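You operate a simulated robot arm through the tools that you are given. There is no shell and no other tool. Be economical: measure what you need, move in short steps, check, and stop when the job is done.

The job below is to be done with a simulated robot arm. You get a single attempt, and the scene is never put back.

Task
Clamp the dark batten and tap the red dowel flush with the mallet.
Fine: the other dowel stays proud; put the mallet back. Set down upright: mallet.
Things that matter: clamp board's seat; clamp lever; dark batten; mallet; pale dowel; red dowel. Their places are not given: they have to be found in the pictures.

It is judged by the outcome, as a careful person would: the job done as asked, and still so three seconds after it is handed in. It fails if anything else is knocked over, pushed out of place, dropped, spilled or broken.

Robot
A 6-joint arm with a two-finger parallel gripper, fixed in place. Base frame: the origin is at the foot of the arm, x ahead of it, y to its left, z up; the work surface is at about z = 0. Units: m, degrees, N and s.
With the tool pointing down near the work surface it reaches from about 0.14 to 0.58 m from the base axis. Its first joint turns from -66.0 to 66.0 degrees. Payload 2.1 kg.
The tool frame sits at the grasp point between the pads (the TCP): z along the fingers, y along the line on which they close. The tips reach 0.03 m beyond it. Largest opening 0.094 m; finger width 0.028, thickness 0.01; the body of the gripper, 0.05 by 0.096 m, starts 0.055 m behind the TCP.
Orientation is that of the tool frame in the base frame, as a unit quaternion [x, y, z, w]. With the fingers straight down and closing along the base's y, the tool's x points along the base's -x, its y along +y and its z along -z.

Tools
- The arm moves only by the tool drive_tool. Its argument "steps" is a list of rows, each a list of 3 entries, a list of its own where there are three numbers: the opening, from 0 (shut) to 1 (fully open), then the shift along the tool's x, y, z in m, then the turn, a rotation vector about the tool's x, y, z in degrees. In form: [[claw, [dx, dy, dz], [wx, wy, wz]], ...]. A call has 1 to 20 rows; each row is the pose to reach, as a shift and turn from the pose commanded when the call began, along the tool's axes at that moment. Rows are played at 5 a second. More than 0.05 m and 8.6 degrees between two rows, or a gripper value outside its range, and nothing of the call is played. A pose out of reach is approached as far as the arm can. The call stops where the force on the tool passes 90 N (or 10 N more than at its start, if that is more) or the arm is blocked; 0.2 s more then pass. Each finger travels about 0.072 m/s and halts on what it meets, pressing with about 44 N; the grip force reading is that of the motor and also rises with nothing between the fingers. The clock runs only during rows and for 0.2 s after the last one: add rows that repeat a pose to give the fingers time. The reply holds the time, the measured pose of the TCP, the force on the tool along the base axes, the opening and the grip force, in the units named above and with some noise, with the torque about the TCP (base axes, N m) and any sound that the robot's microphone picked up.
- Cameras (640 x 400 px; columns grow to the right, rows downward): "scene" is fixed at [0.0521, -0.3638, 0.4827]; the picture's right is [0.74, -0.67, 0.00], its down [-0.29, -0.32, -0.90] and it looks along [0.61, 0.66, -0.44] (base axes); focal length 323 px, centre (320, 200). "wrist" rides on the gripper at [0.076, 0.014, -0.102] in the tool frame; the picture's right is [-0.18, 0.98, 0.00], its down [-0.75, -0.14, -0.64] and it looks along [-0.63, -0.12, 0.77] (tool axes); focal length 243 px, centre (320, 200).
- get_image(camera): a new picture of that camera. It takes no simulated time.
- pixel_to_xyz(camera, pixels): for up to 12 pixels [column, row] of the newest picture of that camera ("zoom" is the newest enlarged one), the place [x, y, z] in the base frame of the surface seen there, good to about 0.003 m, but the place of the scene camera against the robot may be out by one fixed shift of up to 0.025 m in any direction. It takes no simulated time.
- enlarge(camera, box): a new picture of the part [left, top, right, bottom] of that camera's present view, enlarged. It takes no simulated time.
- job_done(): hands the job in; it is judged then, once.

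Go step by step. Measure first, check grasps and placings, and put right what went wrong. The budget is 80 turns and 54 pictures, counting those below and the enlarged ones. Unless the task says otherwise, let go and move clear before handing in, and close with one line.

The tools are called after ">>>" by a JSON object that holds its "fn" and its "kwargs". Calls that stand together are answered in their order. drive_tool: Moves the arm, as the interface text tells. Its arguments: {"type":"object","properties":{"steps":{"type":"array","items":{"type":"array"}}},"required":["steps"]} The other tools are called the same way: get_image (camera) takes a picture; pixel_to_xyz (camera, pixels) gives the place of the surface under pixels of a picture; enlarge (camera, box) takes an enlarged picture of a part of a camera's view; job_done () hands the job in.

At the start:

```text
time: 0.0
tool_pos: [0.3473, 0.158, 0.3089]
ee_rot: [0.0, 1.0, 0.0, 0.0]
contact_force: [0.0, 0.0, 0.3]
wrist_torque: [0.01, 0.03, -0.05]
grip_width: 0.0941
finger_force: 0.1
```

scene: 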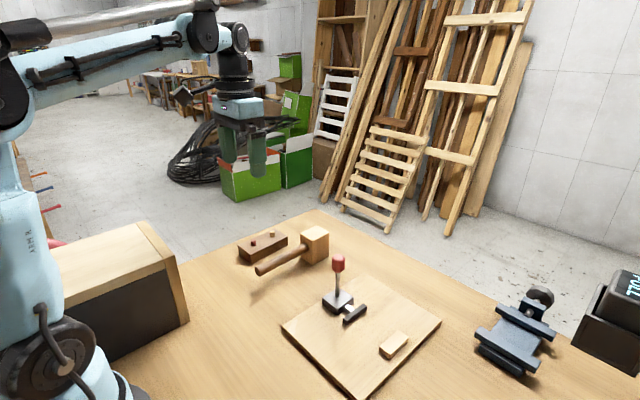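
wrist: 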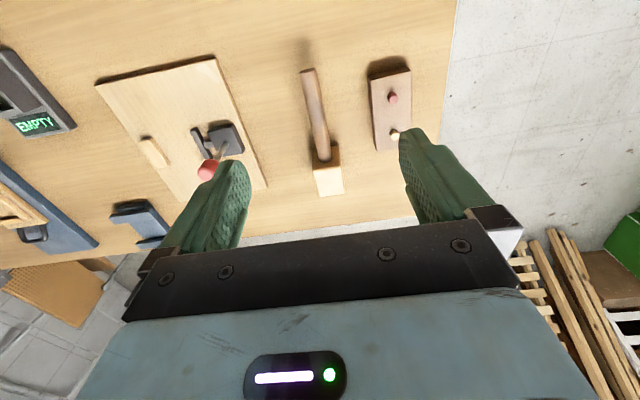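

The pictures show a batten with a red and a pale dowel (scene about 263,245), a mallet lying on its side (scene 290,250) and a clamp board with a lever (scene 340,300). I'll zoom in and measure.

>>> {"fn": "enlarge", "kwargs": {"camera": "scene", "box": [220, 210, 460, 400]}}

>>> {"fn": "enlarge", "kwargs": {"camera": "wrist", "box": [80, 30, 460, 260]}}

>>> {"fn": "pixel_to_xyz", "kwargs": {"camera": "wrist", "pixels": [[371, 78], [408, 72], [380, 150], [392, 97], [395, 134], [308, 72], [320, 145], [328, 178], [345, 193], [315, 150], [340, 148], [318, 195]]}}

>>> {"fn": "pixel_to_xyz", "kwargs": {"camera": "scene", "pixels": [[239, 248], [271, 233], [288, 240], [254, 252], [253, 243], [271, 235], [260, 271], [300, 250], [315, 232], [338, 260], [337, 300], [394, 345]]}}

```text
2.11 times, centred on (340, 305) of scene
```

zoom: 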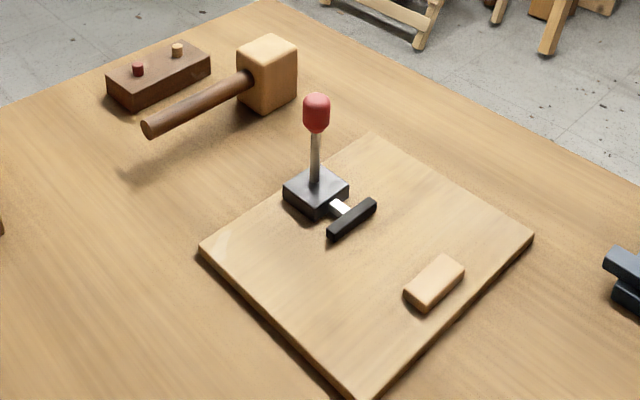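

```text
1.68 times, centred on (270, 145) of wrist
```

zoom: 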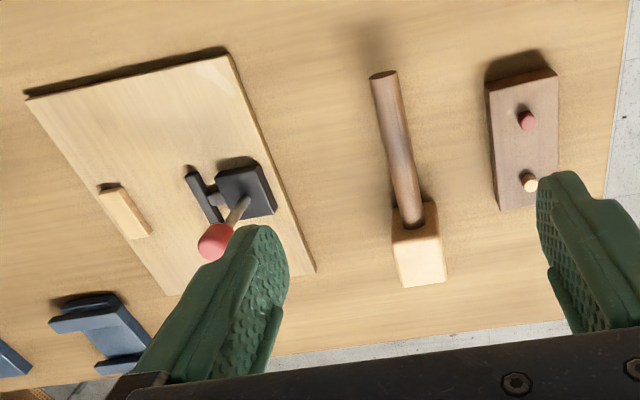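

```text
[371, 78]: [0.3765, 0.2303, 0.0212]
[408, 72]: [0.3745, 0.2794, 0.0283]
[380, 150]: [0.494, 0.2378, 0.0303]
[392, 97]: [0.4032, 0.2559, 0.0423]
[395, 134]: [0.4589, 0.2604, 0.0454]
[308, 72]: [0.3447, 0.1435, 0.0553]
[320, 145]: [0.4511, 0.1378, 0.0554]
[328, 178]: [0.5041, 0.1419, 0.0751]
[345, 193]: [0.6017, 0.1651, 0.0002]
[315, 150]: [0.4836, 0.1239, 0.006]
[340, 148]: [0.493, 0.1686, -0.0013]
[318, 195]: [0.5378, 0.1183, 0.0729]
```

```text
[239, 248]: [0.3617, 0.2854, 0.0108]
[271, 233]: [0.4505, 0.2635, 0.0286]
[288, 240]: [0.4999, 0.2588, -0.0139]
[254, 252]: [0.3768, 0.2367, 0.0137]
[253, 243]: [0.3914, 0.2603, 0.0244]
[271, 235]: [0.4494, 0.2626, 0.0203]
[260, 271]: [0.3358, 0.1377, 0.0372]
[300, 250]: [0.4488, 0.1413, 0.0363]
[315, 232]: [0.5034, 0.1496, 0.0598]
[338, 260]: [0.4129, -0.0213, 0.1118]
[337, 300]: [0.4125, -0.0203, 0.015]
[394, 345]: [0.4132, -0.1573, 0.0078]
```

The wrist readings put the batten top at z≈0.03 (x 0.376–0.494, y 0.23–0.28), with the red dowel near (0.403,0.256) and the pale one near (0.459,0.260). The scene camera seems to be about 0.015 off. I'll move over to view the clamp board closely.

>>> {"fn": "drive_tool", "kwargs": {"steps": [[1, [0.021, -0.038, 0], [0, 0, 0]], [1, [0.042, -0.076, 0], [0, 0, 0]], [1, [0.063, -0.114, 0], [0, 0, 0]], [1, [0.085, -0.152, 0], [0, 0, 0]], [1, [0.107, -0.188, 0], [0, 0, 0]], [1, [0.107, -0.188, 0], [0, 0, 0]]]}}

>>> {"fn": "get_image", "kwargs": {"camera": "wrist"}}

```text
time: 1.4
tool_pos: [0.2378, -0.0277, 0.3085]
ee_rot: [0.0, 1.0, 0.0, 0.001]
contact_force: [-0.4, -0.4, 0.1]
wrist_torque: [0.01, -0.01, 0.04]
grip_width: 0.0939
finger_force: 0.0
```

```text
49 pictures are left
```

wrist: 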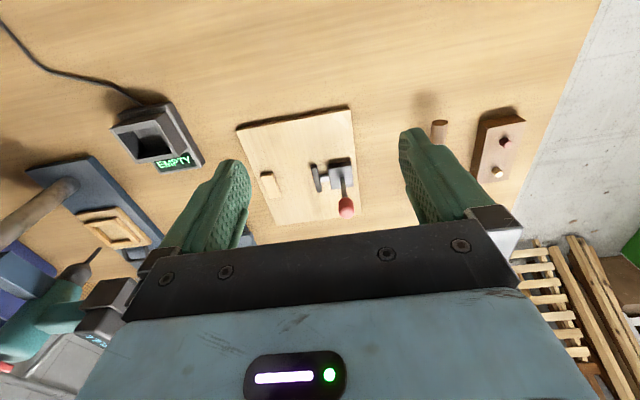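

>>> {"fn": "enlarge", "kwargs": {"camera": "wrist", "box": [225, 95, 385, 235]}}

```text
2.86 times, centred on (305, 165) of wrist
```

zoom: 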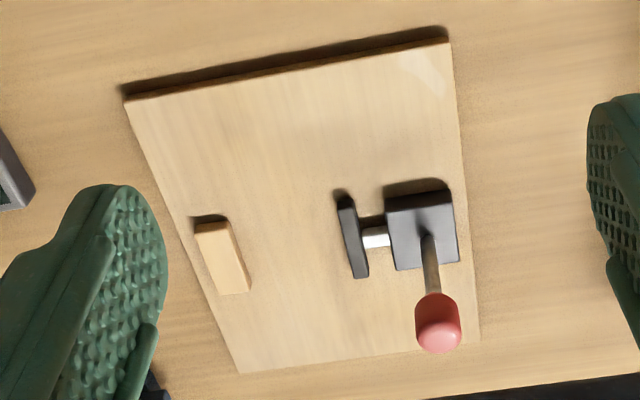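

>>> {"fn": "pixel_to_xyz", "kwargs": {"camera": "zoom", "pixels": [[128, 102], [447, 45], [238, 370], [196, 228], [229, 224], [220, 292], [250, 288], [340, 205], [354, 203], [355, 277], [368, 275], [388, 203]]}}

>>> {"fn": "pixel_to_xyz", "kwargs": {"camera": "zoom", "pixels": [[450, 192], [398, 269], [458, 261], [428, 238], [432, 280], [438, 310], [440, 340], [300, 240], [376, 237], [390, 240], [420, 225], [478, 340]]}}

```text
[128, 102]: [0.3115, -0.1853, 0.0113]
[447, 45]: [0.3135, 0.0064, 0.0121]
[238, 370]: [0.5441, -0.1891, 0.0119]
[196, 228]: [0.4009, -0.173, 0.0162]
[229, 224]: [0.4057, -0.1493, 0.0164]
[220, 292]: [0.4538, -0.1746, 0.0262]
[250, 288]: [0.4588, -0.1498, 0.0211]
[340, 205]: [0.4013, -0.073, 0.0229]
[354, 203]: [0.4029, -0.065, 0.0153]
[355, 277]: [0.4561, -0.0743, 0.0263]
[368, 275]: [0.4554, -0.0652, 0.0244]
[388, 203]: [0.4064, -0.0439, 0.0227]
```

```text
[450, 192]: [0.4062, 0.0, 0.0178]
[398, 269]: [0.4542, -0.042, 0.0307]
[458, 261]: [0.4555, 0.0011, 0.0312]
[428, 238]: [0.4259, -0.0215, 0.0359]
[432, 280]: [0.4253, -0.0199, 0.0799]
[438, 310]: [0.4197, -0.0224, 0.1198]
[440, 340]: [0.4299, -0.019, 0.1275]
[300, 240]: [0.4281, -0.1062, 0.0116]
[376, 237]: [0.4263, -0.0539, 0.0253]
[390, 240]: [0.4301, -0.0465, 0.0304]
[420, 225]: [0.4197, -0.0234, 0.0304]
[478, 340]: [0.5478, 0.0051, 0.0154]
```

The clamp's fixed jaw face is at y≈-0.149 (x 0.403–0.457). The sliding jaw is at y≈-0.074, the lever stands upright at (0.425,-0.021), and the board top is at z≈0.012. Next I'll take a close look at the batten.

>>> {"fn": "drive_tool", "kwargs": {"steps": [[1, [-0.006, 0.04, 0.013], [0, 0, 0]], [1, [-0.012, 0.08, 0.026], [0, 0, 0]], [1, [-0.018, 0.12, 0.039], [0, 0, 0]], [1, [-0.024, 0.16, 0.052], [0, 0, 0]], [1, [-0.03, 0.2, 0.065], [0, 0, 0]], [1, [-0.036, 0.24, 0.078], [0, 0, 0]], [1, [-0.042, 0.278, 0.09], [0, 0, 0]], [1, [-0.042, 0.278, 0.09], [0, 0, 0]]]}}

>>> {"fn": "enlarge", "kwargs": {"camera": "wrist", "box": [180, 60, 440, 240]}}

```text
time: 3.2
tool_pos: [0.2819, 0.2501, 0.2204]
ee_rot: [0.0, 1.0, 0.0, 0.0]
contact_force: [-0.3, 0.4, 0.2]
wrist_torque: [-0.02, 0.02, 0.0]
grip_width: 0.0942
finger_force: 0.1
```

```text
2.22 times, centred on (310, 150) of wrist
```

zoom: 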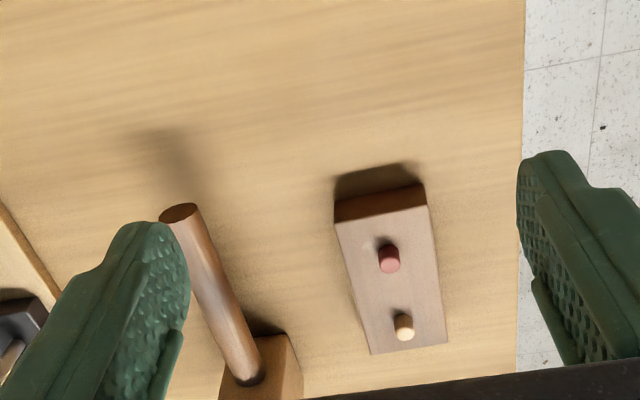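

>>> {"fn": "pixel_to_xyz", "kwargs": {"camera": "zoom", "pixels": [[337, 224], [424, 208], [372, 351], [445, 340], [385, 252], [389, 264], [403, 321], [405, 334], [355, 290], [434, 275], [337, 202], [400, 295]]}}

>>> {"fn": "pixel_to_xyz", "kwargs": {"camera": "zoom", "pixels": [[180, 212], [182, 205], [175, 219], [205, 260], [222, 300], [240, 345], [257, 340], [287, 338], [300, 385], [250, 380], [230, 330], [250, 395]]}}

```text
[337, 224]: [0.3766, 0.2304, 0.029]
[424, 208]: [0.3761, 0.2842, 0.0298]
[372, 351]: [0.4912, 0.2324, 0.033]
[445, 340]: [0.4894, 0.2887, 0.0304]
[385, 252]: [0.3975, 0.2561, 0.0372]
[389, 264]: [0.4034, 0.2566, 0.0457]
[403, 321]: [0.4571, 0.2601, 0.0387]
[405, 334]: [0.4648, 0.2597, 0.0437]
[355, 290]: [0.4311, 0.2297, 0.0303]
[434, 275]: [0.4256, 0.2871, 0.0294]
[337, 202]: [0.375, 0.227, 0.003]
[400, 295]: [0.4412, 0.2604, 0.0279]
```

```text
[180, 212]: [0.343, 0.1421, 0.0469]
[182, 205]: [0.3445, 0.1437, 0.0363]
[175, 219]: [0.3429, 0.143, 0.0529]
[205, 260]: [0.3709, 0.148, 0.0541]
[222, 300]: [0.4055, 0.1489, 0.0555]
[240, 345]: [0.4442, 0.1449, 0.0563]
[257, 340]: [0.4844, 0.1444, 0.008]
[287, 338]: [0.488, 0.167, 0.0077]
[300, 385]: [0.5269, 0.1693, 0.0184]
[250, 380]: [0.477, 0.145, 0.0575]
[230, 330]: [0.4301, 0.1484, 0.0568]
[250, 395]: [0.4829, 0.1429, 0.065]
```

The batten spans x 0.3765–0.490 and y 0.231–0.286, centred at (0.433,0.259), with its top at 0.030 and dowel tops at about 0.045. I'll grip it high so the fingertips clear the jaws when I seat it.

>>> {"fn": "drive_tool", "kwargs": {"steps": [[1, [-0.04, 0.003, 0.02], [0, 0, 0]], [1, [-0.08, 0.006, 0.04], [0, 0, 0]], [1, [-0.12, 0.009, 0.06], [0, 0, 0]], [1, [-0.151, 0.009, 0.09], [0, 0, 0]], [1, [-0.151, 0.009, 0.125], [0, 0, 0]], [1, [-0.151, 0.009, 0.155], [0, 0, 0]], [1, [-0.151, 0.009, 0.1724], [0, 0, 0]], [1, [-0.151, 0.009, 0.1724], [0, 0, 0]]]}}

>>> {"fn": "get_image", "kwargs": {"camera": "scene"}}

```text
time: 5.0
tool_pos: [0.4333, 0.2574, 0.0452]
ee_rot: [0.0, 1.0, 0.0, 0.0]
contact_force: [0.3, -0.6, 0.9]
wrist_torque: [0.0, -0.01, 0.0]
grip_width: 0.0941
finger_force: 0.0
```

```text
46 pictures are left
```

scene: 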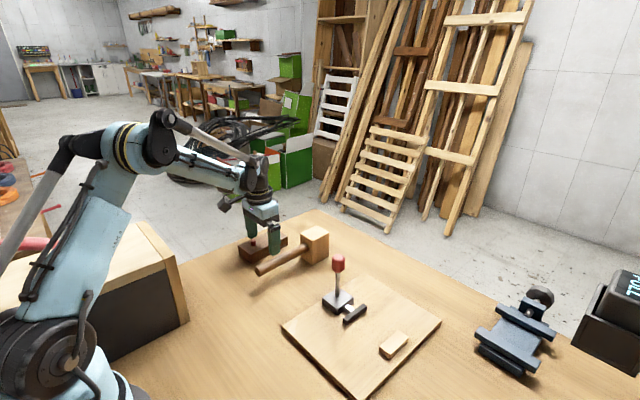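

I'm straddling the batten at z≈0.045. I'll rise 2 mm, close, and lift.

>>> {"fn": "drive_tool", "kwargs": {"steps": [[1, [0, 0.001, -0.002], [0, 0, 0]], [0.5, [0, 0.001, -0.002], [0, 0, 0]], [0.3, [0, 0.001, -0.002], [0, 0, 0]], [0.3, [0, 0.001, -0.002], [0, 0, 0]], [0.3, [0, 0.001, -0.002], [0, 0, 0]], [0.3, [0, 0.001, -0.002], [0, 0, 0]]]}}

```text
time: 6.4
tool_pos: [0.4341, 0.257, 0.0475]
ee_rot: [-0.001, 1.0, 0.001, 0.001]
contact_force: [0.0, 0.4, 2.4]
wrist_torque: [-0.01, -0.03, -0.01]
grip_width: 0.0591
finger_force: 43.8
```

The grip holds at 0.059 m width with 44 N. I'll lift and carry the batten over to the clamp board.

>>> {"fn": "drive_tool", "kwargs": {"steps": [[0.3, [0, 0, -0.03], [0, 0, 0]], [0.3, [0, 0, -0.07], [0, 0, 0]], [0.3, [0, 0, -0.11], [0, 0, 0]], [0.3, [0, 0, -0.15], [0, 0, 0]], [0.3, [0, -0.03, -0.17], [0, 0, 0]], [0.3, [0, -0.07, -0.17], [0, 0, 0]], [0.3, [0, -0.11, -0.17], [0, 0, 0]], [0.3, [0, -0.15, -0.17], [0, 0, 0]], [0.3, [0, -0.19, -0.17], [0, 0, 0]], [0.3, [0, -0.23, -0.17], [0, 0, 0]], [0.3, [0.001, -0.27, -0.17], [0, 0, 0]], [0.3, [0.002, -0.31, -0.17], [0, 0, 0]], [0.3, [0.003, -0.345, -0.17], [0, 0, 0]], [0.3, [0.004, -0.372, -0.17], [0, 0, 0]], [0.3, [0.004, -0.372, -0.17], [0, 0, 0]]]}}

>>> {"fn": "get_image", "kwargs": {"camera": "wrist"}}

>>> {"fn": "get_image", "kwargs": {"camera": "scene"}}

```text
time: 9.6
tool_pos: [0.4283, -0.114, 0.2201]
ee_rot: [-0.001, 1.0, 0.0, 0.0]
contact_force: [-0.1, 0.3, -0.7]
wrist_torque: [0.01, -0.03, 0.0]
grip_width: 0.059
finger_force: 44.1
```

```text
45 pictures are left
```

wrist: 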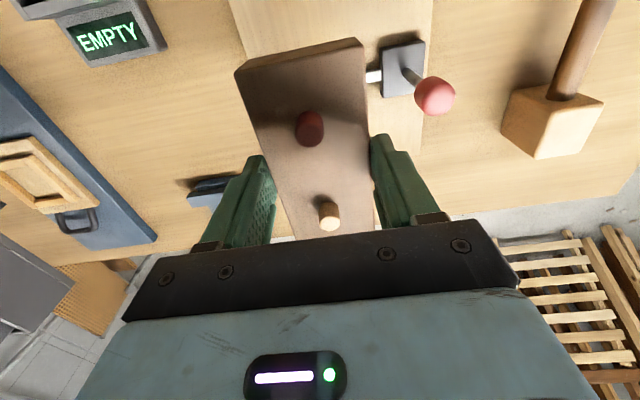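

```text
44 pictures are left
```

scene: 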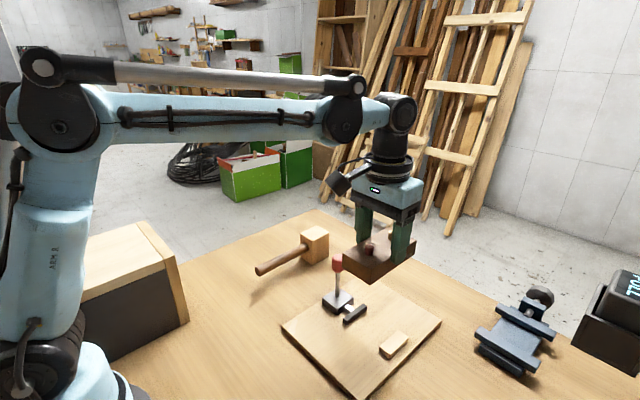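

The batten is held level above the seat with the red dowel on the near side. I'll lower it to just above the board.

>>> {"fn": "drive_tool", "kwargs": {"steps": [[0.3, [0, 0, 0.04], [0, 0, 0]], [0.3, [0, 0, 0.08], [0, 0, 0]], [0.3, [0, 0, 0.12], [0, 0, 0]], [0.3, [0, 0, 0.14], [0, 0, 0]], [0.3, [0, 0, 0.15], [0, 0, 0]], [0.3, [0, 0, 0.156], [0, 0, 0]], [0.3, [0, 0, 0.156], [0, 0, 0]]]}}

>>> {"fn": "get_image", "kwargs": {"camera": "wrist"}}

>>> {"fn": "enlarge", "kwargs": {"camera": "scene", "box": [270, 220, 460, 390]}}

```text
time: 11.2
tool_pos: [0.4286, -0.1143, 0.0616]
ee_rot: [0.0, 1.0, 0.0, 0.001]
contact_force: [0.0, 0.1, -1.4]
wrist_torque: [-0.03, 0.02, -0.01]
grip_width: 0.0593
finger_force: 44.0
```

```text
43 pictures are left
```

wrist: 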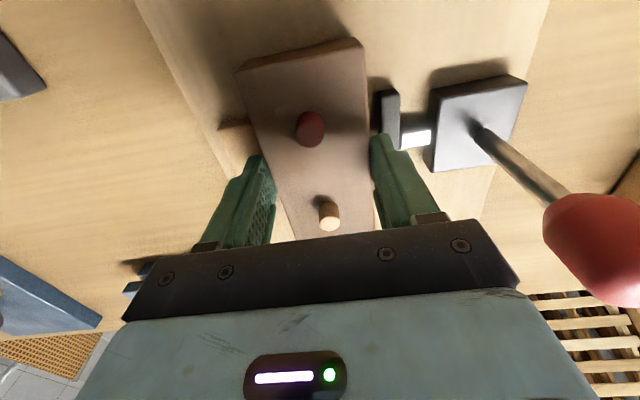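

```text
2.35 times, centred on (365, 305) of scene
```

zoom: 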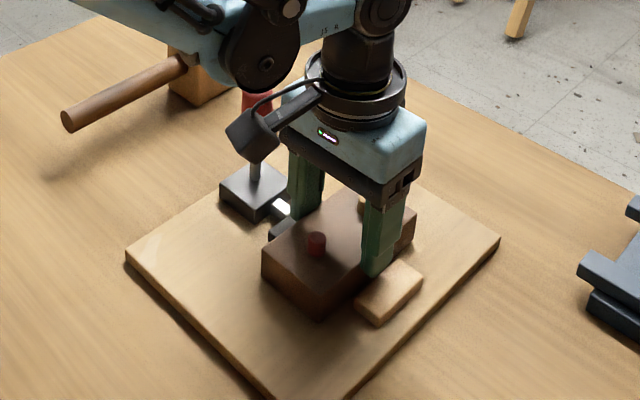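

It hovers about 2 mm over the board between the jaws, with the fingertips at about jaw-top height. I'll set it down and see whether the force rises.

>>> {"fn": "drive_tool", "kwargs": {"steps": [[0.3, [0, 0, 0.001], [0, 0, 0]], [0.3, [0, 0, 0.002], [0, 0, 0]], [0.3, [0, 0, 0.003], [0, 0, 0]]]}}

```text
time: 12.0
tool_pos: [0.4297, -0.1135, 0.0582]
ee_rot: [0.0, 1.0, -0.001, 0.001]
contact_force: [-3.9, 1.3, 17.8]
wrist_torque: [0.0, -0.46, -0.04]
grip_width: 0.059
finger_force: 43.3
```

Contact is made at about 18 N. I'll ease up slightly and slide toward the fixed jaw in small steps, watching the sideways force.

>>> {"fn": "drive_tool", "kwargs": {"steps": [[0.3, [0, 0, -0.0015], [0, 0, 0]], [0.3, [0, -0.002, -0.0015], [0, 0, 0]], [0.3, [0, -0.004, -0.0015], [0, 0, 0]], [0.3, [0, -0.005, -0.0015], [0, 0, 0]]]}}

```text
time: 13.0
tool_pos: [0.4293, -0.1188, 0.0591]
ee_rot: [0.0, 1.0, 0.0, 0.0]
contact_force: [0.3, 0.2, -2.0]
wrist_torque: [0.01, 0.03, 0.01]
grip_width: 0.0591
finger_force: 44.0
```

>>> {"fn": "drive_tool", "kwargs": {"steps": [[0.3, [0, -0.001, 0], [0, 0, 0]], [0.3, [0, -0.002, 0.0], [0, 0, 0]], [0.3, [0, -0.003, 0.0], [0, 0, 0]]]}}

```text
time: 13.8
tool_pos: [0.4298, -0.1211, 0.0602]
ee_rot: [0.001, 1.0, 0.002, -0.001]
contact_force: [-3.8, 10.7, 1.0]
wrist_torque: [0.33, 0.1, -0.14]
grip_width: 0.0592
finger_force: 43.8
```

The sideways force of 10.7 N means the batten is against the fixed jaw. I'll ease it down, release with a slight opening, and rise.

>>> {"fn": "drive_tool", "kwargs": {"steps": [[0.3, [0, 0.002, 0.001], [0, 0, 0]], [0.5, [0, 0.002, 0.001], [0, 0, 0]], [0.78, [0, 0.002, 0.001], [0, 0, 0]], [0.78, [0, 0.002, 0.001], [0, 0, 0]], [0.78, [0, 0.002, -0.01], [0, 0, 0]], [0.78, [0, 0.002, -0.04], [0, 0, 0]], [0.78, [0, 0.002, -0.08], [0, 0, 0]], [0.78, [0, 0.002, -0.12], [0, 0, 0]], [0.78, [0.04, 0.002, -0.15], [0, 0, 0]], [0.78, [0.08, 0.02, -0.15], [0, 0, 0]], [0.78, [0.12, 0.04, -0.15], [0, 0, 0]], [0.78, [0.12, 0.06, -0.15], [0, 0, 0]], [0.78, [0.12, 0.06, -0.15], [0, 0, 0]]]}}

>>> {"fn": "enlarge", "kwargs": {"camera": "wrist", "box": [180, 60, 440, 240]}}

>>> {"fn": "enlarge", "kwargs": {"camera": "scene", "box": [270, 220, 460, 390]}}

```text
time: 16.6
tool_pos: [0.3097, -0.0615, 0.2107]
ee_rot: [0.001, 1.0, 0.0, 0.0]
contact_force: [0.2, 0.7, 0.1]
wrist_torque: [0.01, -0.03, 0.01]
grip_width: 0.0732
finger_force: 0.2
```

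```text
2.22 times, centred on (310, 150) of wrist
```

zoom: 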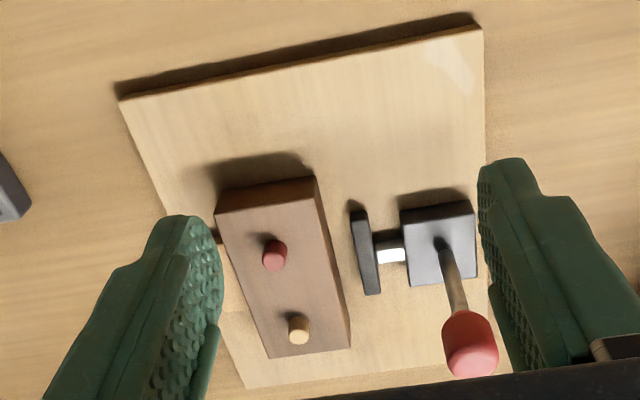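

```text
2.35 times, centred on (365, 305) of scene
```

zoom: 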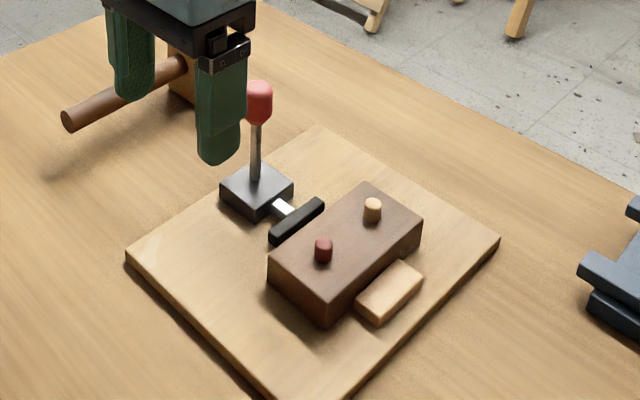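

The batten is seated flat against the fixed jaw. Now I'll close the gripper and go to the +y side of the lever, to push it toward the batten.

>>> {"fn": "drive_tool", "kwargs": {"steps": [[0, [0, 0.04, 0], [0, 0, 0]], [0, [-0.02, 0.08, 0], [0, 0, 0]], [0, [-0.06, 0.0985, 0], [0, 0, 0]], [0, [-0.1, 0.0985, 0.01], [0, 0, 0]], [0, [-0.115, 0.0985, 0.04], [0, 0, 0]], [0, [-0.115, 0.0985, 0.07], [0, 0, 0]], [0, [-0.115, 0.0985, 0.088], [0, 0, 0]], [0, [-0.115, 0.0985, 0.088], [0, 0, 0]]]}}

>>> {"fn": "enlarge", "kwargs": {"camera": "scene", "box": [250, 180, 460, 370]}}

>>> {"fn": "get_image", "kwargs": {"camera": "wrist"}}

```text
time: 18.4
tool_pos: [0.4243, 0.0363, 0.1223]
ee_rot: [-0.001, 1.0, 0.0, 0.0]
contact_force: [1.6, -0.5, 0.1]
wrist_torque: [-0.01, -0.01, -0.02]
grip_width: 0.0
finger_force: 33.5
```

```text
2.11 times, centred on (355, 275) of scene
```

zoom: 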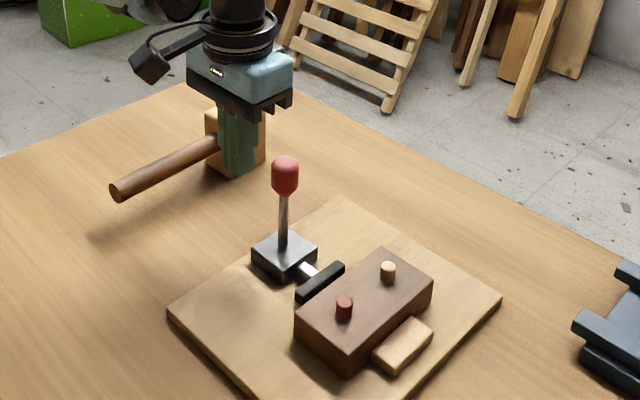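

```text
38 pictures are left
```

wrist: 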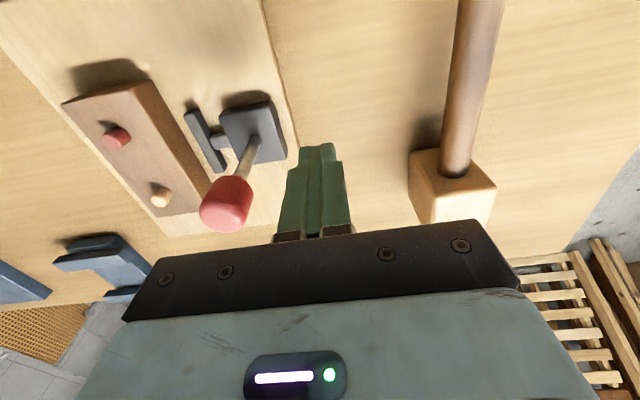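

The closed fingers stand at y≈0.036, beside the knob. I'll push -y in small steps.

>>> {"fn": "drive_tool", "kwargs": {"steps": [[0, [0, -0.015, 0], [0, 0, 0]], [0, [0, -0.025, 0], [0, 0, 0]], [0, [0, -0.032, 0], [0, 0, 0]], [0, [0, -0.039, 0], [0, 0, 0]], [0, [0, -0.046, 0], [0, 0, 0]], [0, [0, -0.053, 0], [0, 0, 0]]]}}

>>> {"fn": "enlarge", "kwargs": {"camera": "scene", "box": [250, 180, 460, 370]}}

```text
time: 19.8
tool_pos: [0.422, 0.005, 0.1236]
ee_rot: [-0.015, 1.0, 0.024, -0.001]
contact_force: [-0.7, 23.6, 1.1]
wrist_torque: [0.05, -0.02, 0.16]
grip_width: 0.0
finger_force: 32.7
stopped in row 6: the force on the tool passed its limit at 93 N (the readings are from after the stop); the commanded pose is now the measured one
```

```text
2.11 times, centred on (355, 275) of scene
```

zoom: 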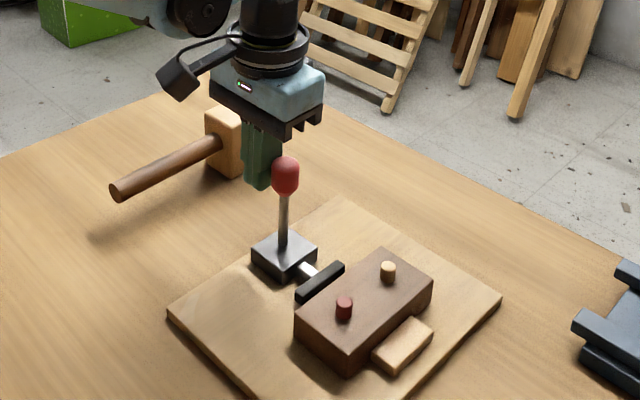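

The lever is blocked toward -y and nothing moved. I'll back off, go over to its other side, and try +y gently.

>>> {"fn": "drive_tool", "kwargs": {"steps": [[0, [0, 0.02, 0], [0, 0, 0]], [0, [0, 0.02, -0.04], [0, 0, 0]], [0, [0, 0.02, -0.08], [0, 0, 0]], [0, [0, -0.02, -0.08], [0, 0, 0]], [0, [0, -0.06, -0.08], [0, 0, 0]], [0, [0, -0.07, -0.06], [0, 0, 0]], [0, [0, -0.07, -0.02], [0, 0, 0]], [0, [0, -0.07, 0], [0, 0, 0]], [0, [0, -0.07, 0], [0, 0, 0]]]}}

>>> {"fn": "get_image", "kwargs": {"camera": "wrist"}}

```text
time: 21.8
tool_pos: [0.4238, -0.0676, 0.121]
ee_rot: [-0.012, 1.0, 0.019, -0.001]
contact_force: [-0.4, 0.3, 0.0]
wrist_torque: [0.02, -0.02, 0.01]
grip_width: 0.0
finger_force: 33.1
```

```text
36 pictures are left
```

wrist: 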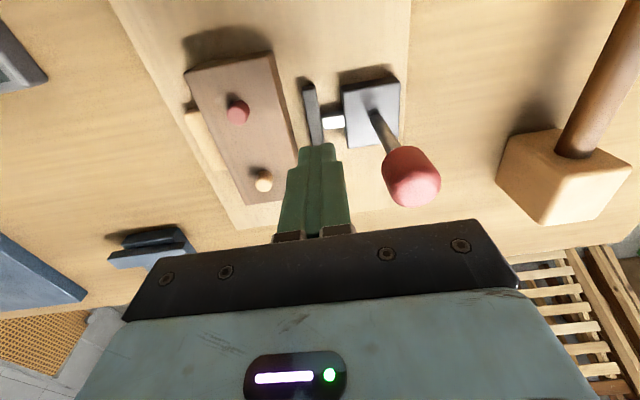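

>>> {"fn": "drive_tool", "kwargs": {"steps": [[0, [0, 0.015, 0], [0, 0, 0]], [0, [0, 0.022, 0], [0, 0, 0]], [0, [0, 0.026, 0], [0, 0, 0]], [0, [0, 0.03, 0], [0, 0, 0]], [0, [0, 0.033, 0], [0, 0, 0]], [0, [0, 0.036, 0], [0, 0, 0]]]}}

>>> {"fn": "get_image", "kwargs": {"camera": "wrist"}}

```text
time: 23.2
tool_pos: [0.4239, -0.0324, 0.1214]
ee_rot: [-0.011, 1.0, 0.02, -0.002]
contact_force: [0.6, -0.7, 0.3]
wrist_torque: [0.02, -0.04, -0.01]
grip_width: 0.0
finger_force: 33.7
```

```text
35 pictures are left
```

wrist: 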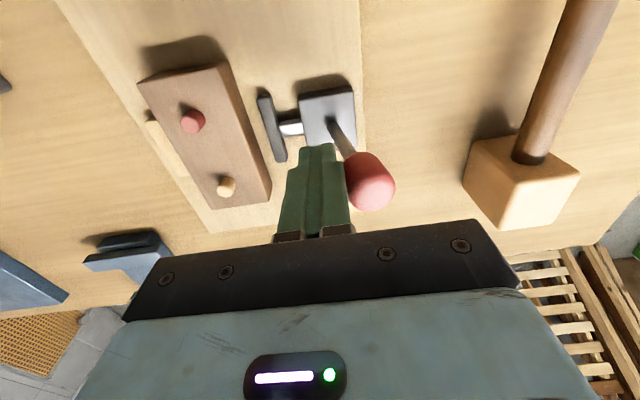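

>>> {"fn": "drive_tool", "kwargs": {"steps": [[0, [0, 0.003, 0], [0, 0, 0]], [0, [0, 0.006, 0], [0, 0, 0]], [0, [0, 0.009, 0], [0, 0, 0]], [0, [0, 0.012, 0], [0, 0, 0]]]}}

>>> {"fn": "enlarge", "kwargs": {"camera": "scene", "box": [250, 180, 460, 370]}}

```text
time: 24.2
tool_pos: [0.423, -0.0203, 0.1215]
ee_rot: [-0.01, 1.0, 0.019, -0.001]
contact_force: [0.0, -1.3, -1.2]
wrist_torque: [-0.03, -0.04, -0.02]
grip_width: 0.0
finger_force: 33.0
```

```text
2.11 times, centred on (355, 275) of scene
```

zoom: 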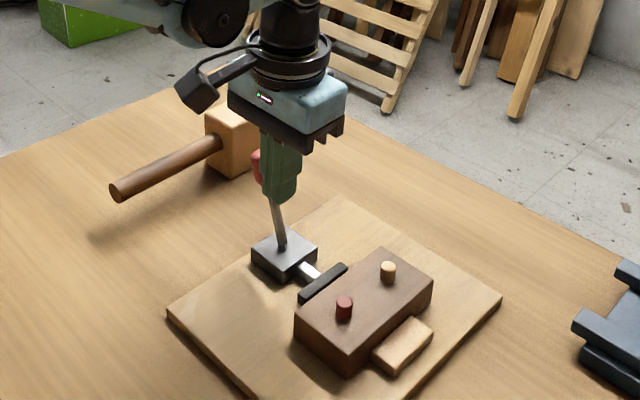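

The lever tilts toward +y with little force and the black jaw advances. I'll keep pushing, lowering as it goes over.

>>> {"fn": "drive_tool", "kwargs": {"steps": [[0, [0, 0.006, 0.002], [0, 0, 0]], [0, [0, 0.012, 0.005], [0, 0, 0]], [0, [0, 0.018, 0.008], [0, 0, 0]], [0, [0, 0.024, 0.012], [0, 0, 0]], [0, [0, 0.03, 0.016], [0, 0, 0]]]}}

>>> {"fn": "enlarge", "kwargs": {"camera": "scene", "box": [250, 180, 460, 370]}}

```text
time: 25.4
tool_pos: [0.4229, 0.0102, 0.1074]
ee_rot: [-0.012, 1.0, 0.019, -0.001]
contact_force: [-1.3, -0.9, 0.0]
wrist_torque: [-0.02, -0.01, 0.01]
grip_width: 0.0
finger_force: 33.0
```

```text
2.11 times, centred on (355, 275) of scene
```

zoom: 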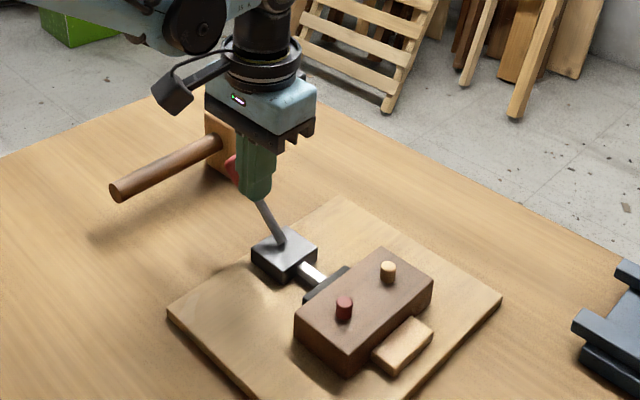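

The jaw is nearly touching the batten, so I'll continue in fine steps.

>>> {"fn": "drive_tool", "kwargs": {"steps": [[0, [0, 0.004, 0.003], [0, 0, 0]], [0, [0, 0.008, 0.006], [0, 0, 0]], [0, [0, 0.012, 0.01], [0, 0, 0]], [0, [0, 0.016, 0.014], [0, 0, 0]], [0, [0, 0.02, 0.018], [0, 0, 0]]]}}

>>> {"fn": "enlarge", "kwargs": {"camera": "scene", "box": [250, 180, 460, 370]}}

```text
time: 26.6
tool_pos: [0.4224, 0.0262, 0.0892]
ee_rot: [-0.009, 1.0, 0.013, -0.001]
contact_force: [1.2, -33.5, -3.5]
wrist_torque: [-0.93, -0.02, -0.3]
grip_width: 0.0002
finger_force: 33.3
```

```text
2.11 times, centred on (355, 275) of scene
```

zoom: 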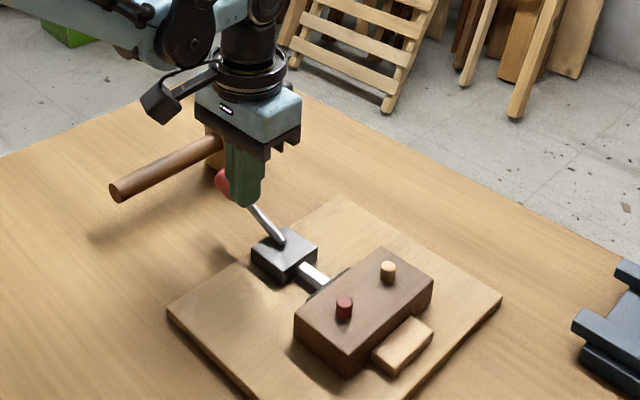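

Force jumped to 33 N, so the jaw is pressing on the batten. I'll push a bit further to see if it locks.

>>> {"fn": "drive_tool", "kwargs": {"steps": [[0, [0, 0.003, 0.001], [0, 0, 0]], [0, [0, 0.006, 0.002], [0, 0, 0]], [0, [0, 0.009, 0.004], [0, 0, 0]]]}}

```text
time: 27.4
tool_pos: [0.4222, 0.0263, 0.0886]
ee_rot: [-0.003, 1.0, 0.004, -0.001]
contact_force: [-2.7, -8.3, 31.2]
wrist_torque: [0.09, -0.16, -0.01]
grip_width: 0.0
finger_force: 33.3
stopped in row 3: the force on the tool passed its limit at 95 N (the readings are from after the stop); the commanded pose is now the measured one
```

The lever hit a firm stop at 95 N. I'll back away from it and check that it stays over.

>>> {"fn": "drive_tool", "kwargs": {"steps": [[0, [0, -0.006, 0], [0, 0, 0]], [0, [0, -0.015, -0.01], [0, 0, 0]], [0, [0, -0.02, -0.05], [0, 0, 0]], [0, [0, -0.02, -0.09], [0, 0, 0]], [0, [0.04, -0.02, -0.12], [0, 0, 0]], [0, [0.08, -0.02, -0.12], [0, 0, 0]], [0, [0.12, -0.03, -0.12], [0, 0, 0]], [0, [0.12, -0.03, -0.12], [0, 0, 0]]]}}

>>> {"fn": "enlarge", "kwargs": {"camera": "wrist", "box": [150, 40, 470, 240]}}

>>> {"fn": "enlarge", "kwargs": {"camera": "scene", "box": [250, 210, 460, 400]}}

```text
time: 29.2
tool_pos: [0.3037, -0.0043, 0.2079]
ee_rot: [-0.004, 1.0, 0.006, -0.002]
contact_force: [0.1, 0.0, 0.3]
wrist_torque: [0.01, -0.01, -0.01]
grip_width: 0.0001
finger_force: 32.6
```

```text
2.00 times, centred on (310, 140) of wrist
```

zoom: 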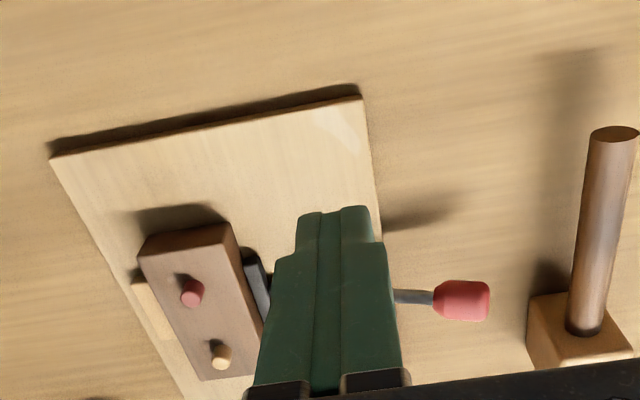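

```text
2.11 times, centred on (355, 305) of scene
```

zoom: 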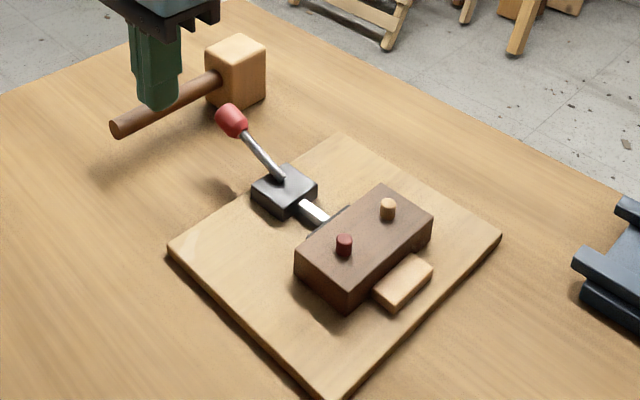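

The clamp holds: the lever stays over and the jaw is against the batten. I'll measure the knob, batten and red dowel in their current places.

>>> {"fn": "pixel_to_xyz", "kwargs": {"camera": "zoom", "pixels": [[219, 115], [232, 122], [343, 240], [388, 203], [388, 187], [432, 220], [348, 282], [296, 255], [366, 235], [238, 70], [118, 130], [340, 310]]}}

>>> {"fn": "drive_tool", "kwargs": {"steps": [[0, [0.02, -0.03, 0], [0, 0, 0]], [0, [0.04, -0.06, 0], [0, 0, 0]], [0, [0.045, -0.09, 0], [0, 0, 0]], [0, [0.045, -0.11, 0], [0, 0, 0]], [0, [0.045, -0.11, 0], [0, 0, 0]]]}}

>>> {"fn": "enlarge", "kwargs": {"camera": "wrist", "box": [240, 80, 500, 240]}}

```text
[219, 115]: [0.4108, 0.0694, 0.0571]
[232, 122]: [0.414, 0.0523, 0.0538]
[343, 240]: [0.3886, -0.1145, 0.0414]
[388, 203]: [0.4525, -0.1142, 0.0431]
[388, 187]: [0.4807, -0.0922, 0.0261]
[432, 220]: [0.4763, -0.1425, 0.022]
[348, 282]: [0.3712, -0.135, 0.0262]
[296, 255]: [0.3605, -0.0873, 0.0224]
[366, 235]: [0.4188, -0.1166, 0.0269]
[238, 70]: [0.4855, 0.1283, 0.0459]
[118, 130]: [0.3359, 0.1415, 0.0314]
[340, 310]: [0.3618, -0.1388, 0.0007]
```

```text
time: 30.4
tool_pos: [0.2602, -0.1162, 0.2059]
ee_rot: [-0.004, 1.0, 0.006, -0.002]
contact_force: [-0.1, 0.5, -0.6]
wrist_torque: [0.04, -0.01, -0.01]
grip_width: 0.0
finger_force: 33.4
```

```text
2.46 times, centred on (370, 160) of wrist
```

zoom: 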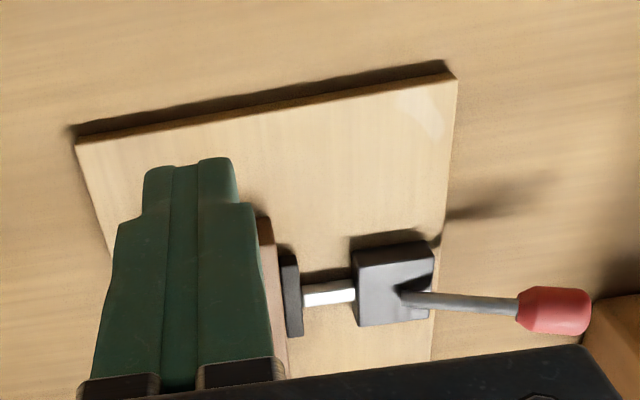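

The shut fingers hide the dowels. I'll open the gripper here and measure.

>>> {"fn": "drive_tool", "kwargs": {"steps": [[1, [0, 0, 0], [0.0, 0, 0]], [1, [0, 0, 0], [0, 0, 0]], [1, [0, 0, 0], [0, 0, 0]], [1, [0, 0, 0], [0, 0, 0]]]}}

>>> {"fn": "enlarge", "kwargs": {"camera": "wrist", "box": [200, 80, 460, 240]}}

```text
time: 31.4
tool_pos: [0.2594, -0.1156, 0.2063]
ee_rot: [-0.004, 1.0, 0.007, -0.002]
contact_force: [0.6, 0.8, -0.2]
wrist_torque: [0.02, -0.02, 0.0]
grip_width: 0.0939
finger_force: 0.0
```

```text
2.46 times, centred on (330, 160) of wrist
```

zoom: 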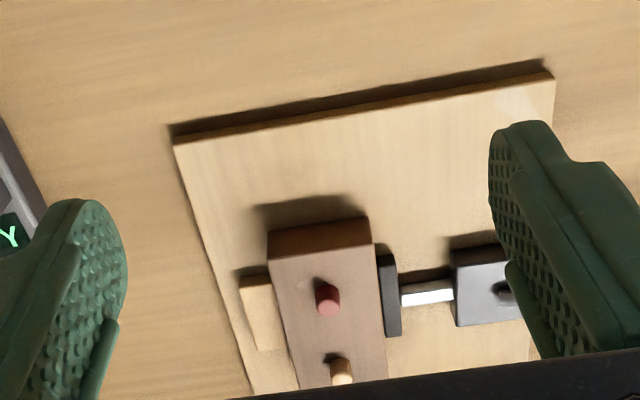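

>>> {"fn": "pixel_to_xyz", "kwargs": {"camera": "zoom", "pixels": [[271, 258], [368, 246], [325, 290], [329, 302], [331, 310], [340, 365], [345, 378], [294, 360], [382, 350], [376, 258], [390, 257], [340, 335]]}}

```text
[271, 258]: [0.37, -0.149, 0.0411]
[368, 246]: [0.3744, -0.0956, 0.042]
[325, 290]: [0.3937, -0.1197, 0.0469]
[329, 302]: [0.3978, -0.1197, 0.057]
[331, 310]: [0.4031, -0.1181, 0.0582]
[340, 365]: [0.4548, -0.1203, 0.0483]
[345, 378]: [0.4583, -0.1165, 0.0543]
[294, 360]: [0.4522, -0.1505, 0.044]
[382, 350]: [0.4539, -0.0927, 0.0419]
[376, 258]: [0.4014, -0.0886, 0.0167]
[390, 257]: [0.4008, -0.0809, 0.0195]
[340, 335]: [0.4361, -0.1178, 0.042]
```

The batten is clamped. The red dowel top is at about (0.400,-0.119,0.058), the pale one at (0.457,-0.118,0.057), and the batten top is at 0.042. Now I'll view the mallet head.

>>> {"fn": "drive_tool", "kwargs": {"steps": [[1, [0, 0.04, -0.02], [0, 0, 0]], [1, [0, 0.08, -0.03], [0, 0, 0]], [1, [0, 0.12, -0.03], [0, 0, 0]], [1, [-0.02, 0.16, -0.03], [0, 0, 0]], [1, [-0.03, 0.2, -0.03], [0, 0, 0]], [1, [-0.04, 0.24, -0.03], [0, 0, 0]], [1, [-0.05, 0.26, -0.03], [0, 0, 0]], [1, [-0.05, 0.26, -0.03], [0, 0, 0]]]}}

>>> {"fn": "enlarge", "kwargs": {"camera": "wrist", "box": [180, 60, 440, 240]}}

```text
time: 33.2
tool_pos: [0.3062, 0.1422, 0.239]
ee_rot: [-0.003, 1.0, 0.005, -0.002]
contact_force: [-0.7, 0.2, 0.3]
wrist_torque: [0.01, -0.04, 0.02]
grip_width: 0.0941
finger_force: 0.0
```

```text
2.22 times, centred on (310, 150) of wrist
```

zoom: 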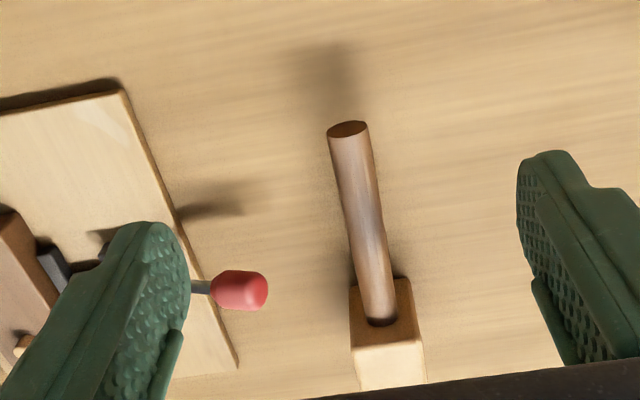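

>>> {"fn": "pixel_to_xyz", "kwargs": {"camera": "zoom", "pixels": [[353, 349], [422, 343], [365, 387], [420, 385], [352, 300], [408, 290], [347, 130], [355, 170], [342, 220], [362, 218], [380, 215], [383, 300]]}}

>>> {"fn": "pixel_to_xyz", "kwargs": {"camera": "zoom", "pixels": [[265, 280], [264, 300], [240, 272], [240, 305], [390, 355], [363, 260], [385, 256]]}}

```text
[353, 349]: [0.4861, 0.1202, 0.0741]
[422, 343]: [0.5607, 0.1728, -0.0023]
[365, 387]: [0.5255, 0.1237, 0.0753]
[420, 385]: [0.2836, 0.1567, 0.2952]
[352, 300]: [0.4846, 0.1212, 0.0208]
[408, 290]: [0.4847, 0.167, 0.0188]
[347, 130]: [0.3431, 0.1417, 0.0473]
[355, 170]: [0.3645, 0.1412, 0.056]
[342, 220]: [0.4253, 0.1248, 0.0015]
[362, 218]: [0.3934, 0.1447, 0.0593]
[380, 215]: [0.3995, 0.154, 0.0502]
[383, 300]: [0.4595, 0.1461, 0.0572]
```

```text
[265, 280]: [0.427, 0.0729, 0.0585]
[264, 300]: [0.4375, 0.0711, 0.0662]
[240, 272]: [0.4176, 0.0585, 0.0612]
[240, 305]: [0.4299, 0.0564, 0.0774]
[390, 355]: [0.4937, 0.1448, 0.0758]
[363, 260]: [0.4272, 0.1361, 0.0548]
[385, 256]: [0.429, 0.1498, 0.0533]
```

The mallet head spans x 0.485–0.54, y 0.120–0.168 and z 0–0.075. The handle axis is at y≈0.144, z≈0.045. I'll descend to grip the handle close to the head with a moderate opening.

>>> {"fn": "drive_tool", "kwargs": {"steps": [[0.6, [-0.04, 0.001, 0.0], [0, 0, 0]], [0.6, [-0.08, 0.001, 0.01], [0, 0, 0]], [0.6, [-0.12, 0.001, 0.03], [0, 0, 0]], [0.6, [-0.15, 0.001, 0.06], [0, 0, 0]], [0.6, [-0.154, 0.001, 0.1], [0, 0, 0]], [0.6, [-0.154, 0.001, 0.14], [0, 0, 0]], [0.6, [-0.154, 0.001, 0.175], [0, 0, 0]], [0.6, [-0.154, 0.001, 0.192], [0, 0, 0]], [0.6, [-0.154, 0.001, 0.192], [0, 0, 0]]]}}

>>> {"fn": "get_image", "kwargs": {"camera": "wrist"}}

>>> {"fn": "enlarge", "kwargs": {"camera": "scene", "box": [230, 180, 400, 330]}}

```text
time: 35.2
tool_pos: [0.4588, 0.1497, 0.0461]
ee_rot: [-0.005, 1.0, 0.005, -0.001]
contact_force: [1.1, 0.7, -0.4]
wrist_torque: [-0.01, 0.02, -0.02]
grip_width: 0.0564
finger_force: 0.0
```

```text
26 pictures are left
```

wrist: 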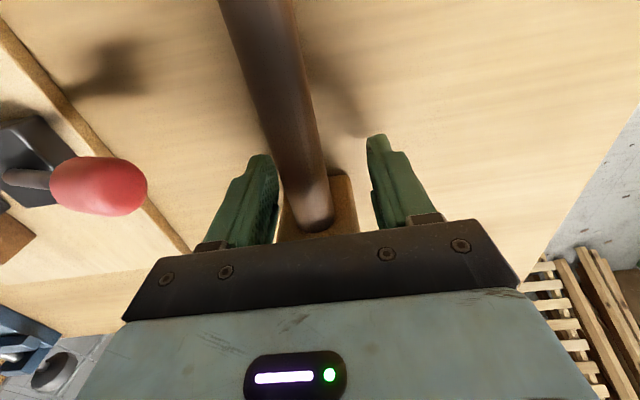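

```text
2.67 times, centred on (315, 255) of scene
```

zoom: 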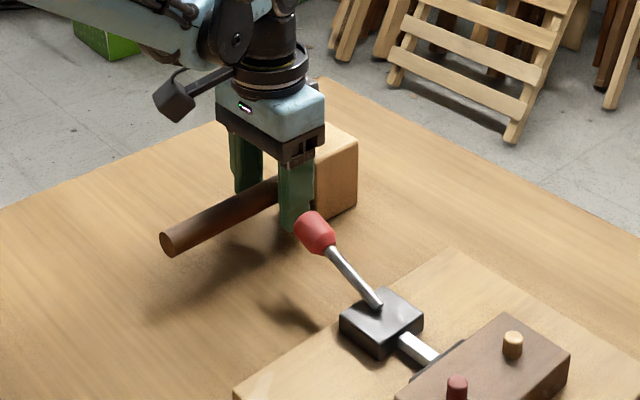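

The TCP y reads 0.1497, about 5 mm off the handle axis. I'll shift over to centre, then close.

>>> {"fn": "drive_tool", "kwargs": {"steps": [[0.6, [0, -0.005, 0], [0, 0, 0]], [0.6, [0, -0.005, 0], [0, 0, 0]], [0.6, [0, -0.005, 0], [0, 0, 0]]]}}

>>> {"fn": "get_image", "kwargs": {"camera": "wrist"}}

```text
time: 36.0
tool_pos: [0.4607, 0.144, 0.0467]
ee_rot: [-0.004, 1.0, 0.006, -0.002]
contact_force: [-0.6, -0.3, -0.8]
wrist_torque: [-0.03, 0.01, -0.01]
grip_width: 0.0566
finger_force: 0.0
```

```text
24 pictures are left
```

wrist: 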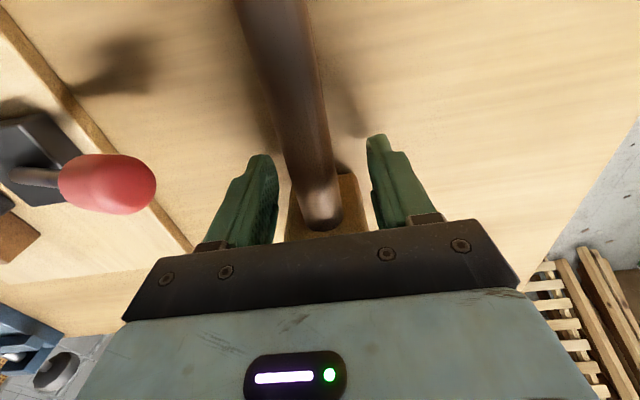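

The handle is centred between the fingers now (near 323,215). I'll close.

>>> {"fn": "drive_tool", "kwargs": {"steps": [[0.4, [0, 0, 0], [0, 0, 0]], [0.1, [0, 0, 0], [0, 0, 0]], [0.1, [0, 0, 0], [0, 0, 0]], [0.0, [0, 0, 0], [0, 0, 0]], [0.0, [0, 0, 0], [0, 0, 0]]]}}

```text
time: 37.2
tool_pos: [0.461, 0.1442, 0.0475]
ee_rot: [-0.005, 1.0, 0.006, -0.002]
contact_force: [0.7, -2.5, 0.9]
wrist_torque: [-0.02, -0.02, -0.08]
grip_width: 0.0279
finger_force: 44.2
```

I have the handle at 0.028 m width. TCP (0.461,0.144,0.047) is the place to return to. I'll lift slightly and check for tilting.

>>> {"fn": "drive_tool", "kwargs": {"steps": [[0, [0, 0, -0.01], [0, 0, 0]], [0, [0, 0, -0.03], [0, 0, 0]], [0, [0, 0, -0.06], [0, 0, 0]], [0, [0, 0, -0.06], [0, 0, 0]]]}}

>>> {"fn": "enlarge", "kwargs": {"camera": "scene", "box": [230, 150, 400, 300]}}

```text
time: 38.2
tool_pos: [0.4597, 0.1427, 0.1065]
ee_rot: [-0.004, 1.0, 0.006, -0.001]
contact_force: [0.1, 0.2, -5.4]
wrist_torque: [0.02, 0.19, -0.02]
grip_width: 0.028
finger_force: 44.2
```

```text
2.67 times, centred on (315, 225) of scene
```

zoom: 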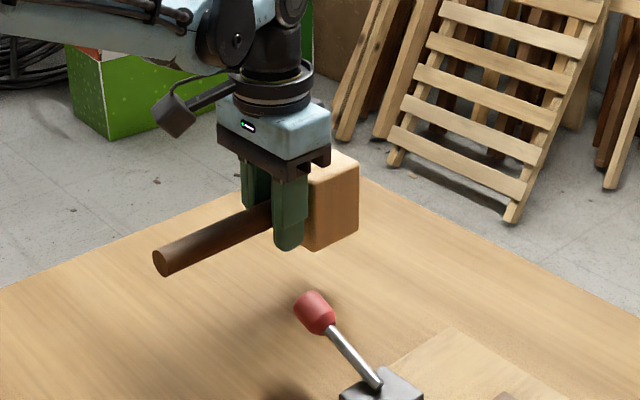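

The mallet is held level, with its weight about 5 N. I'll raise it over the lever and carry it above the red dowel, with the head covering x≈0.372–0.427 so it stays clear of the pale one.

>>> {"fn": "drive_tool", "kwargs": {"steps": [[0, [0, 0, -0.04], [0, 0, 0]], [0, [0, 0, -0.08], [0, 0, 0]], [0, [0.02, -0.02, -0.094], [0, 0, 0]], [0, [0.04, -0.05, -0.094], [0, 0, 0]], [0, [0.06, -0.085, -0.094], [0, 0, 0]], [0, [0.08, -0.12, -0.094], [0, 0, 0]], [0, [0.1, -0.155, -0.094], [0, 0, 0]], [0, [0.112, -0.195, -0.094], [0, 0, 0]], [0, [0.112, -0.235, -0.094], [0, 0, 0]], [0, [0.112, -0.262, -0.094], [0, 0, 0]], [0, [0.112, -0.262, -0.094], [0, 0, 0]]]}}

>>> {"fn": "get_image", "kwargs": {"camera": "wrist"}}

>>> {"fn": "enlarge", "kwargs": {"camera": "scene", "box": [260, 180, 480, 380]}}

```text
time: 40.6
tool_pos: [0.3513, -0.1207, 0.1965]
ee_rot: [-0.004, 1.0, 0.006, -0.002]
contact_force: [-0.3, -0.2, -5.7]
wrist_torque: [0.0, 0.21, -0.02]
grip_width: 0.0279
finger_force: 43.7
```

```text
22 pictures are left
```

wrist: 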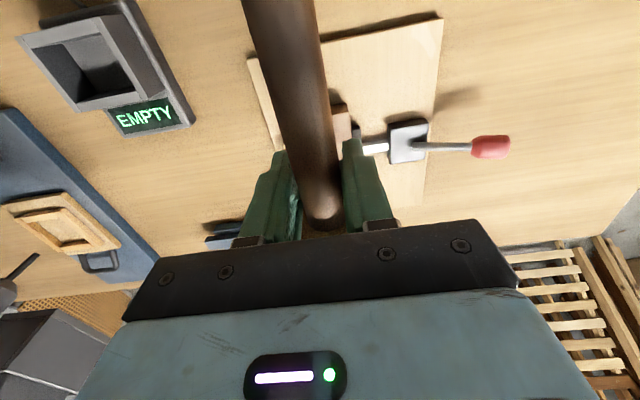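

```text
2.00 times, centred on (370, 280) of scene
```

zoom: 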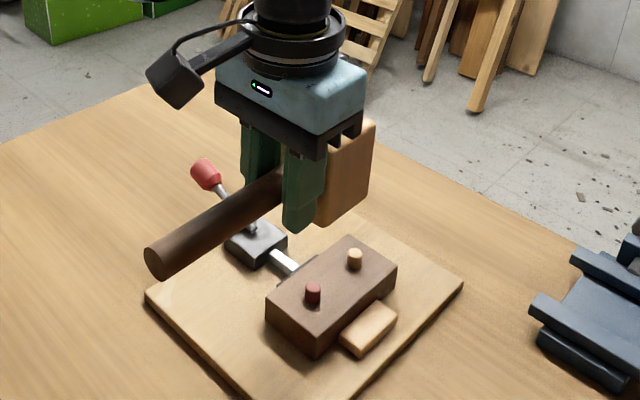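

The position is near target. I'll nudge x by -3 mm and y by +1.5 mm, then lower the head to about 6 mm above the red dowel.

>>> {"fn": "drive_tool", "kwargs": {"steps": [[0, [0.003, 0.0015, 0.02], [0, 0, 0]], [0, [0.003, 0.0015, 0.05], [0, 0, 0]], [0, [0.003, 0.0015, 0.07], [0, 0, 0]], [0, [0.003, 0.0015, 0.083], [0, 0, 0]], [0, [0.003, 0.0015, 0.083], [0, 0, 0]]]}}

>>> {"fn": "enlarge", "kwargs": {"camera": "scene", "box": [280, 220, 440, 370]}}

```text
time: 41.8
tool_pos: [0.3487, -0.1181, 0.1126]
ee_rot: [-0.005, 1.0, 0.006, -0.002]
contact_force: [0.1, 0.1, -5.9]
wrist_torque: [-0.01, 0.21, -0.04]
grip_width: 0.0279
finger_force: 44.5
```

```text
2.67 times, centred on (360, 295) of scene
```

zoom: 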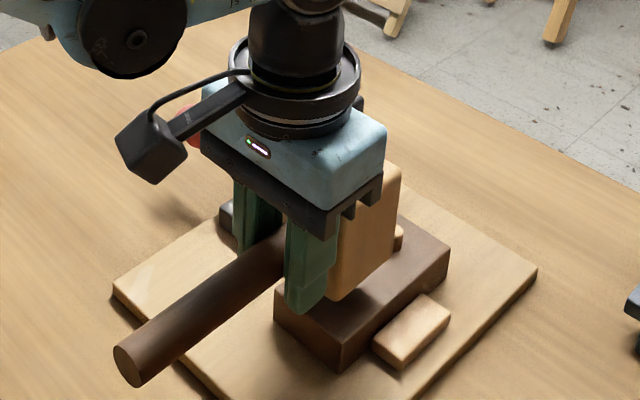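

The head sits over the red dowel with the pale one clear beyond it. First tap: a short, modest downward strike while watching the force.

>>> {"fn": "drive_tool", "kwargs": {"steps": [[0, [0, 0, -0.02], [0, 0, 0]], [0, [0, 0, -0.02], [0, 0, 0]], [0, [0, 0, 0.012], [0, 0, 0]], [0, [0, 0, -0.01], [0, 0, 0]], [0, [0, 0, -0.01], [0, 0, 0]]]}}

```text
time: 43.0
tool_pos: [0.348, -0.1176, 0.1254]
ee_rot: [-0.004, 1.0, 0.006, -0.002]
contact_force: [0.9, -0.6, -5.8]
wrist_torque: [-0.01, 0.22, 0.03]
grip_width: 0.0281
finger_force: 44.0
```

No contact sound or force yet, so I'll strike a bit deeper.

>>> {"fn": "drive_tool", "kwargs": {"steps": [[0, [0, 0, 0.0], [0, 0, 0]], [0, [0, 0, 0.03], [0, 0, 0]], [0, [0, 0, 0.03], [0, 0, 0]]]}}

```text
time: 43.8
tool_pos: [0.3489, -0.1184, 0.0956]
ee_rot: [-0.004, 1.0, 0.006, -0.003]
contact_force: [-1.2, 1.3, 0.3]
wrist_torque: [0.01, -0.08, 0.08]
grip_width: 0.0282
finger_force: 44.0
```

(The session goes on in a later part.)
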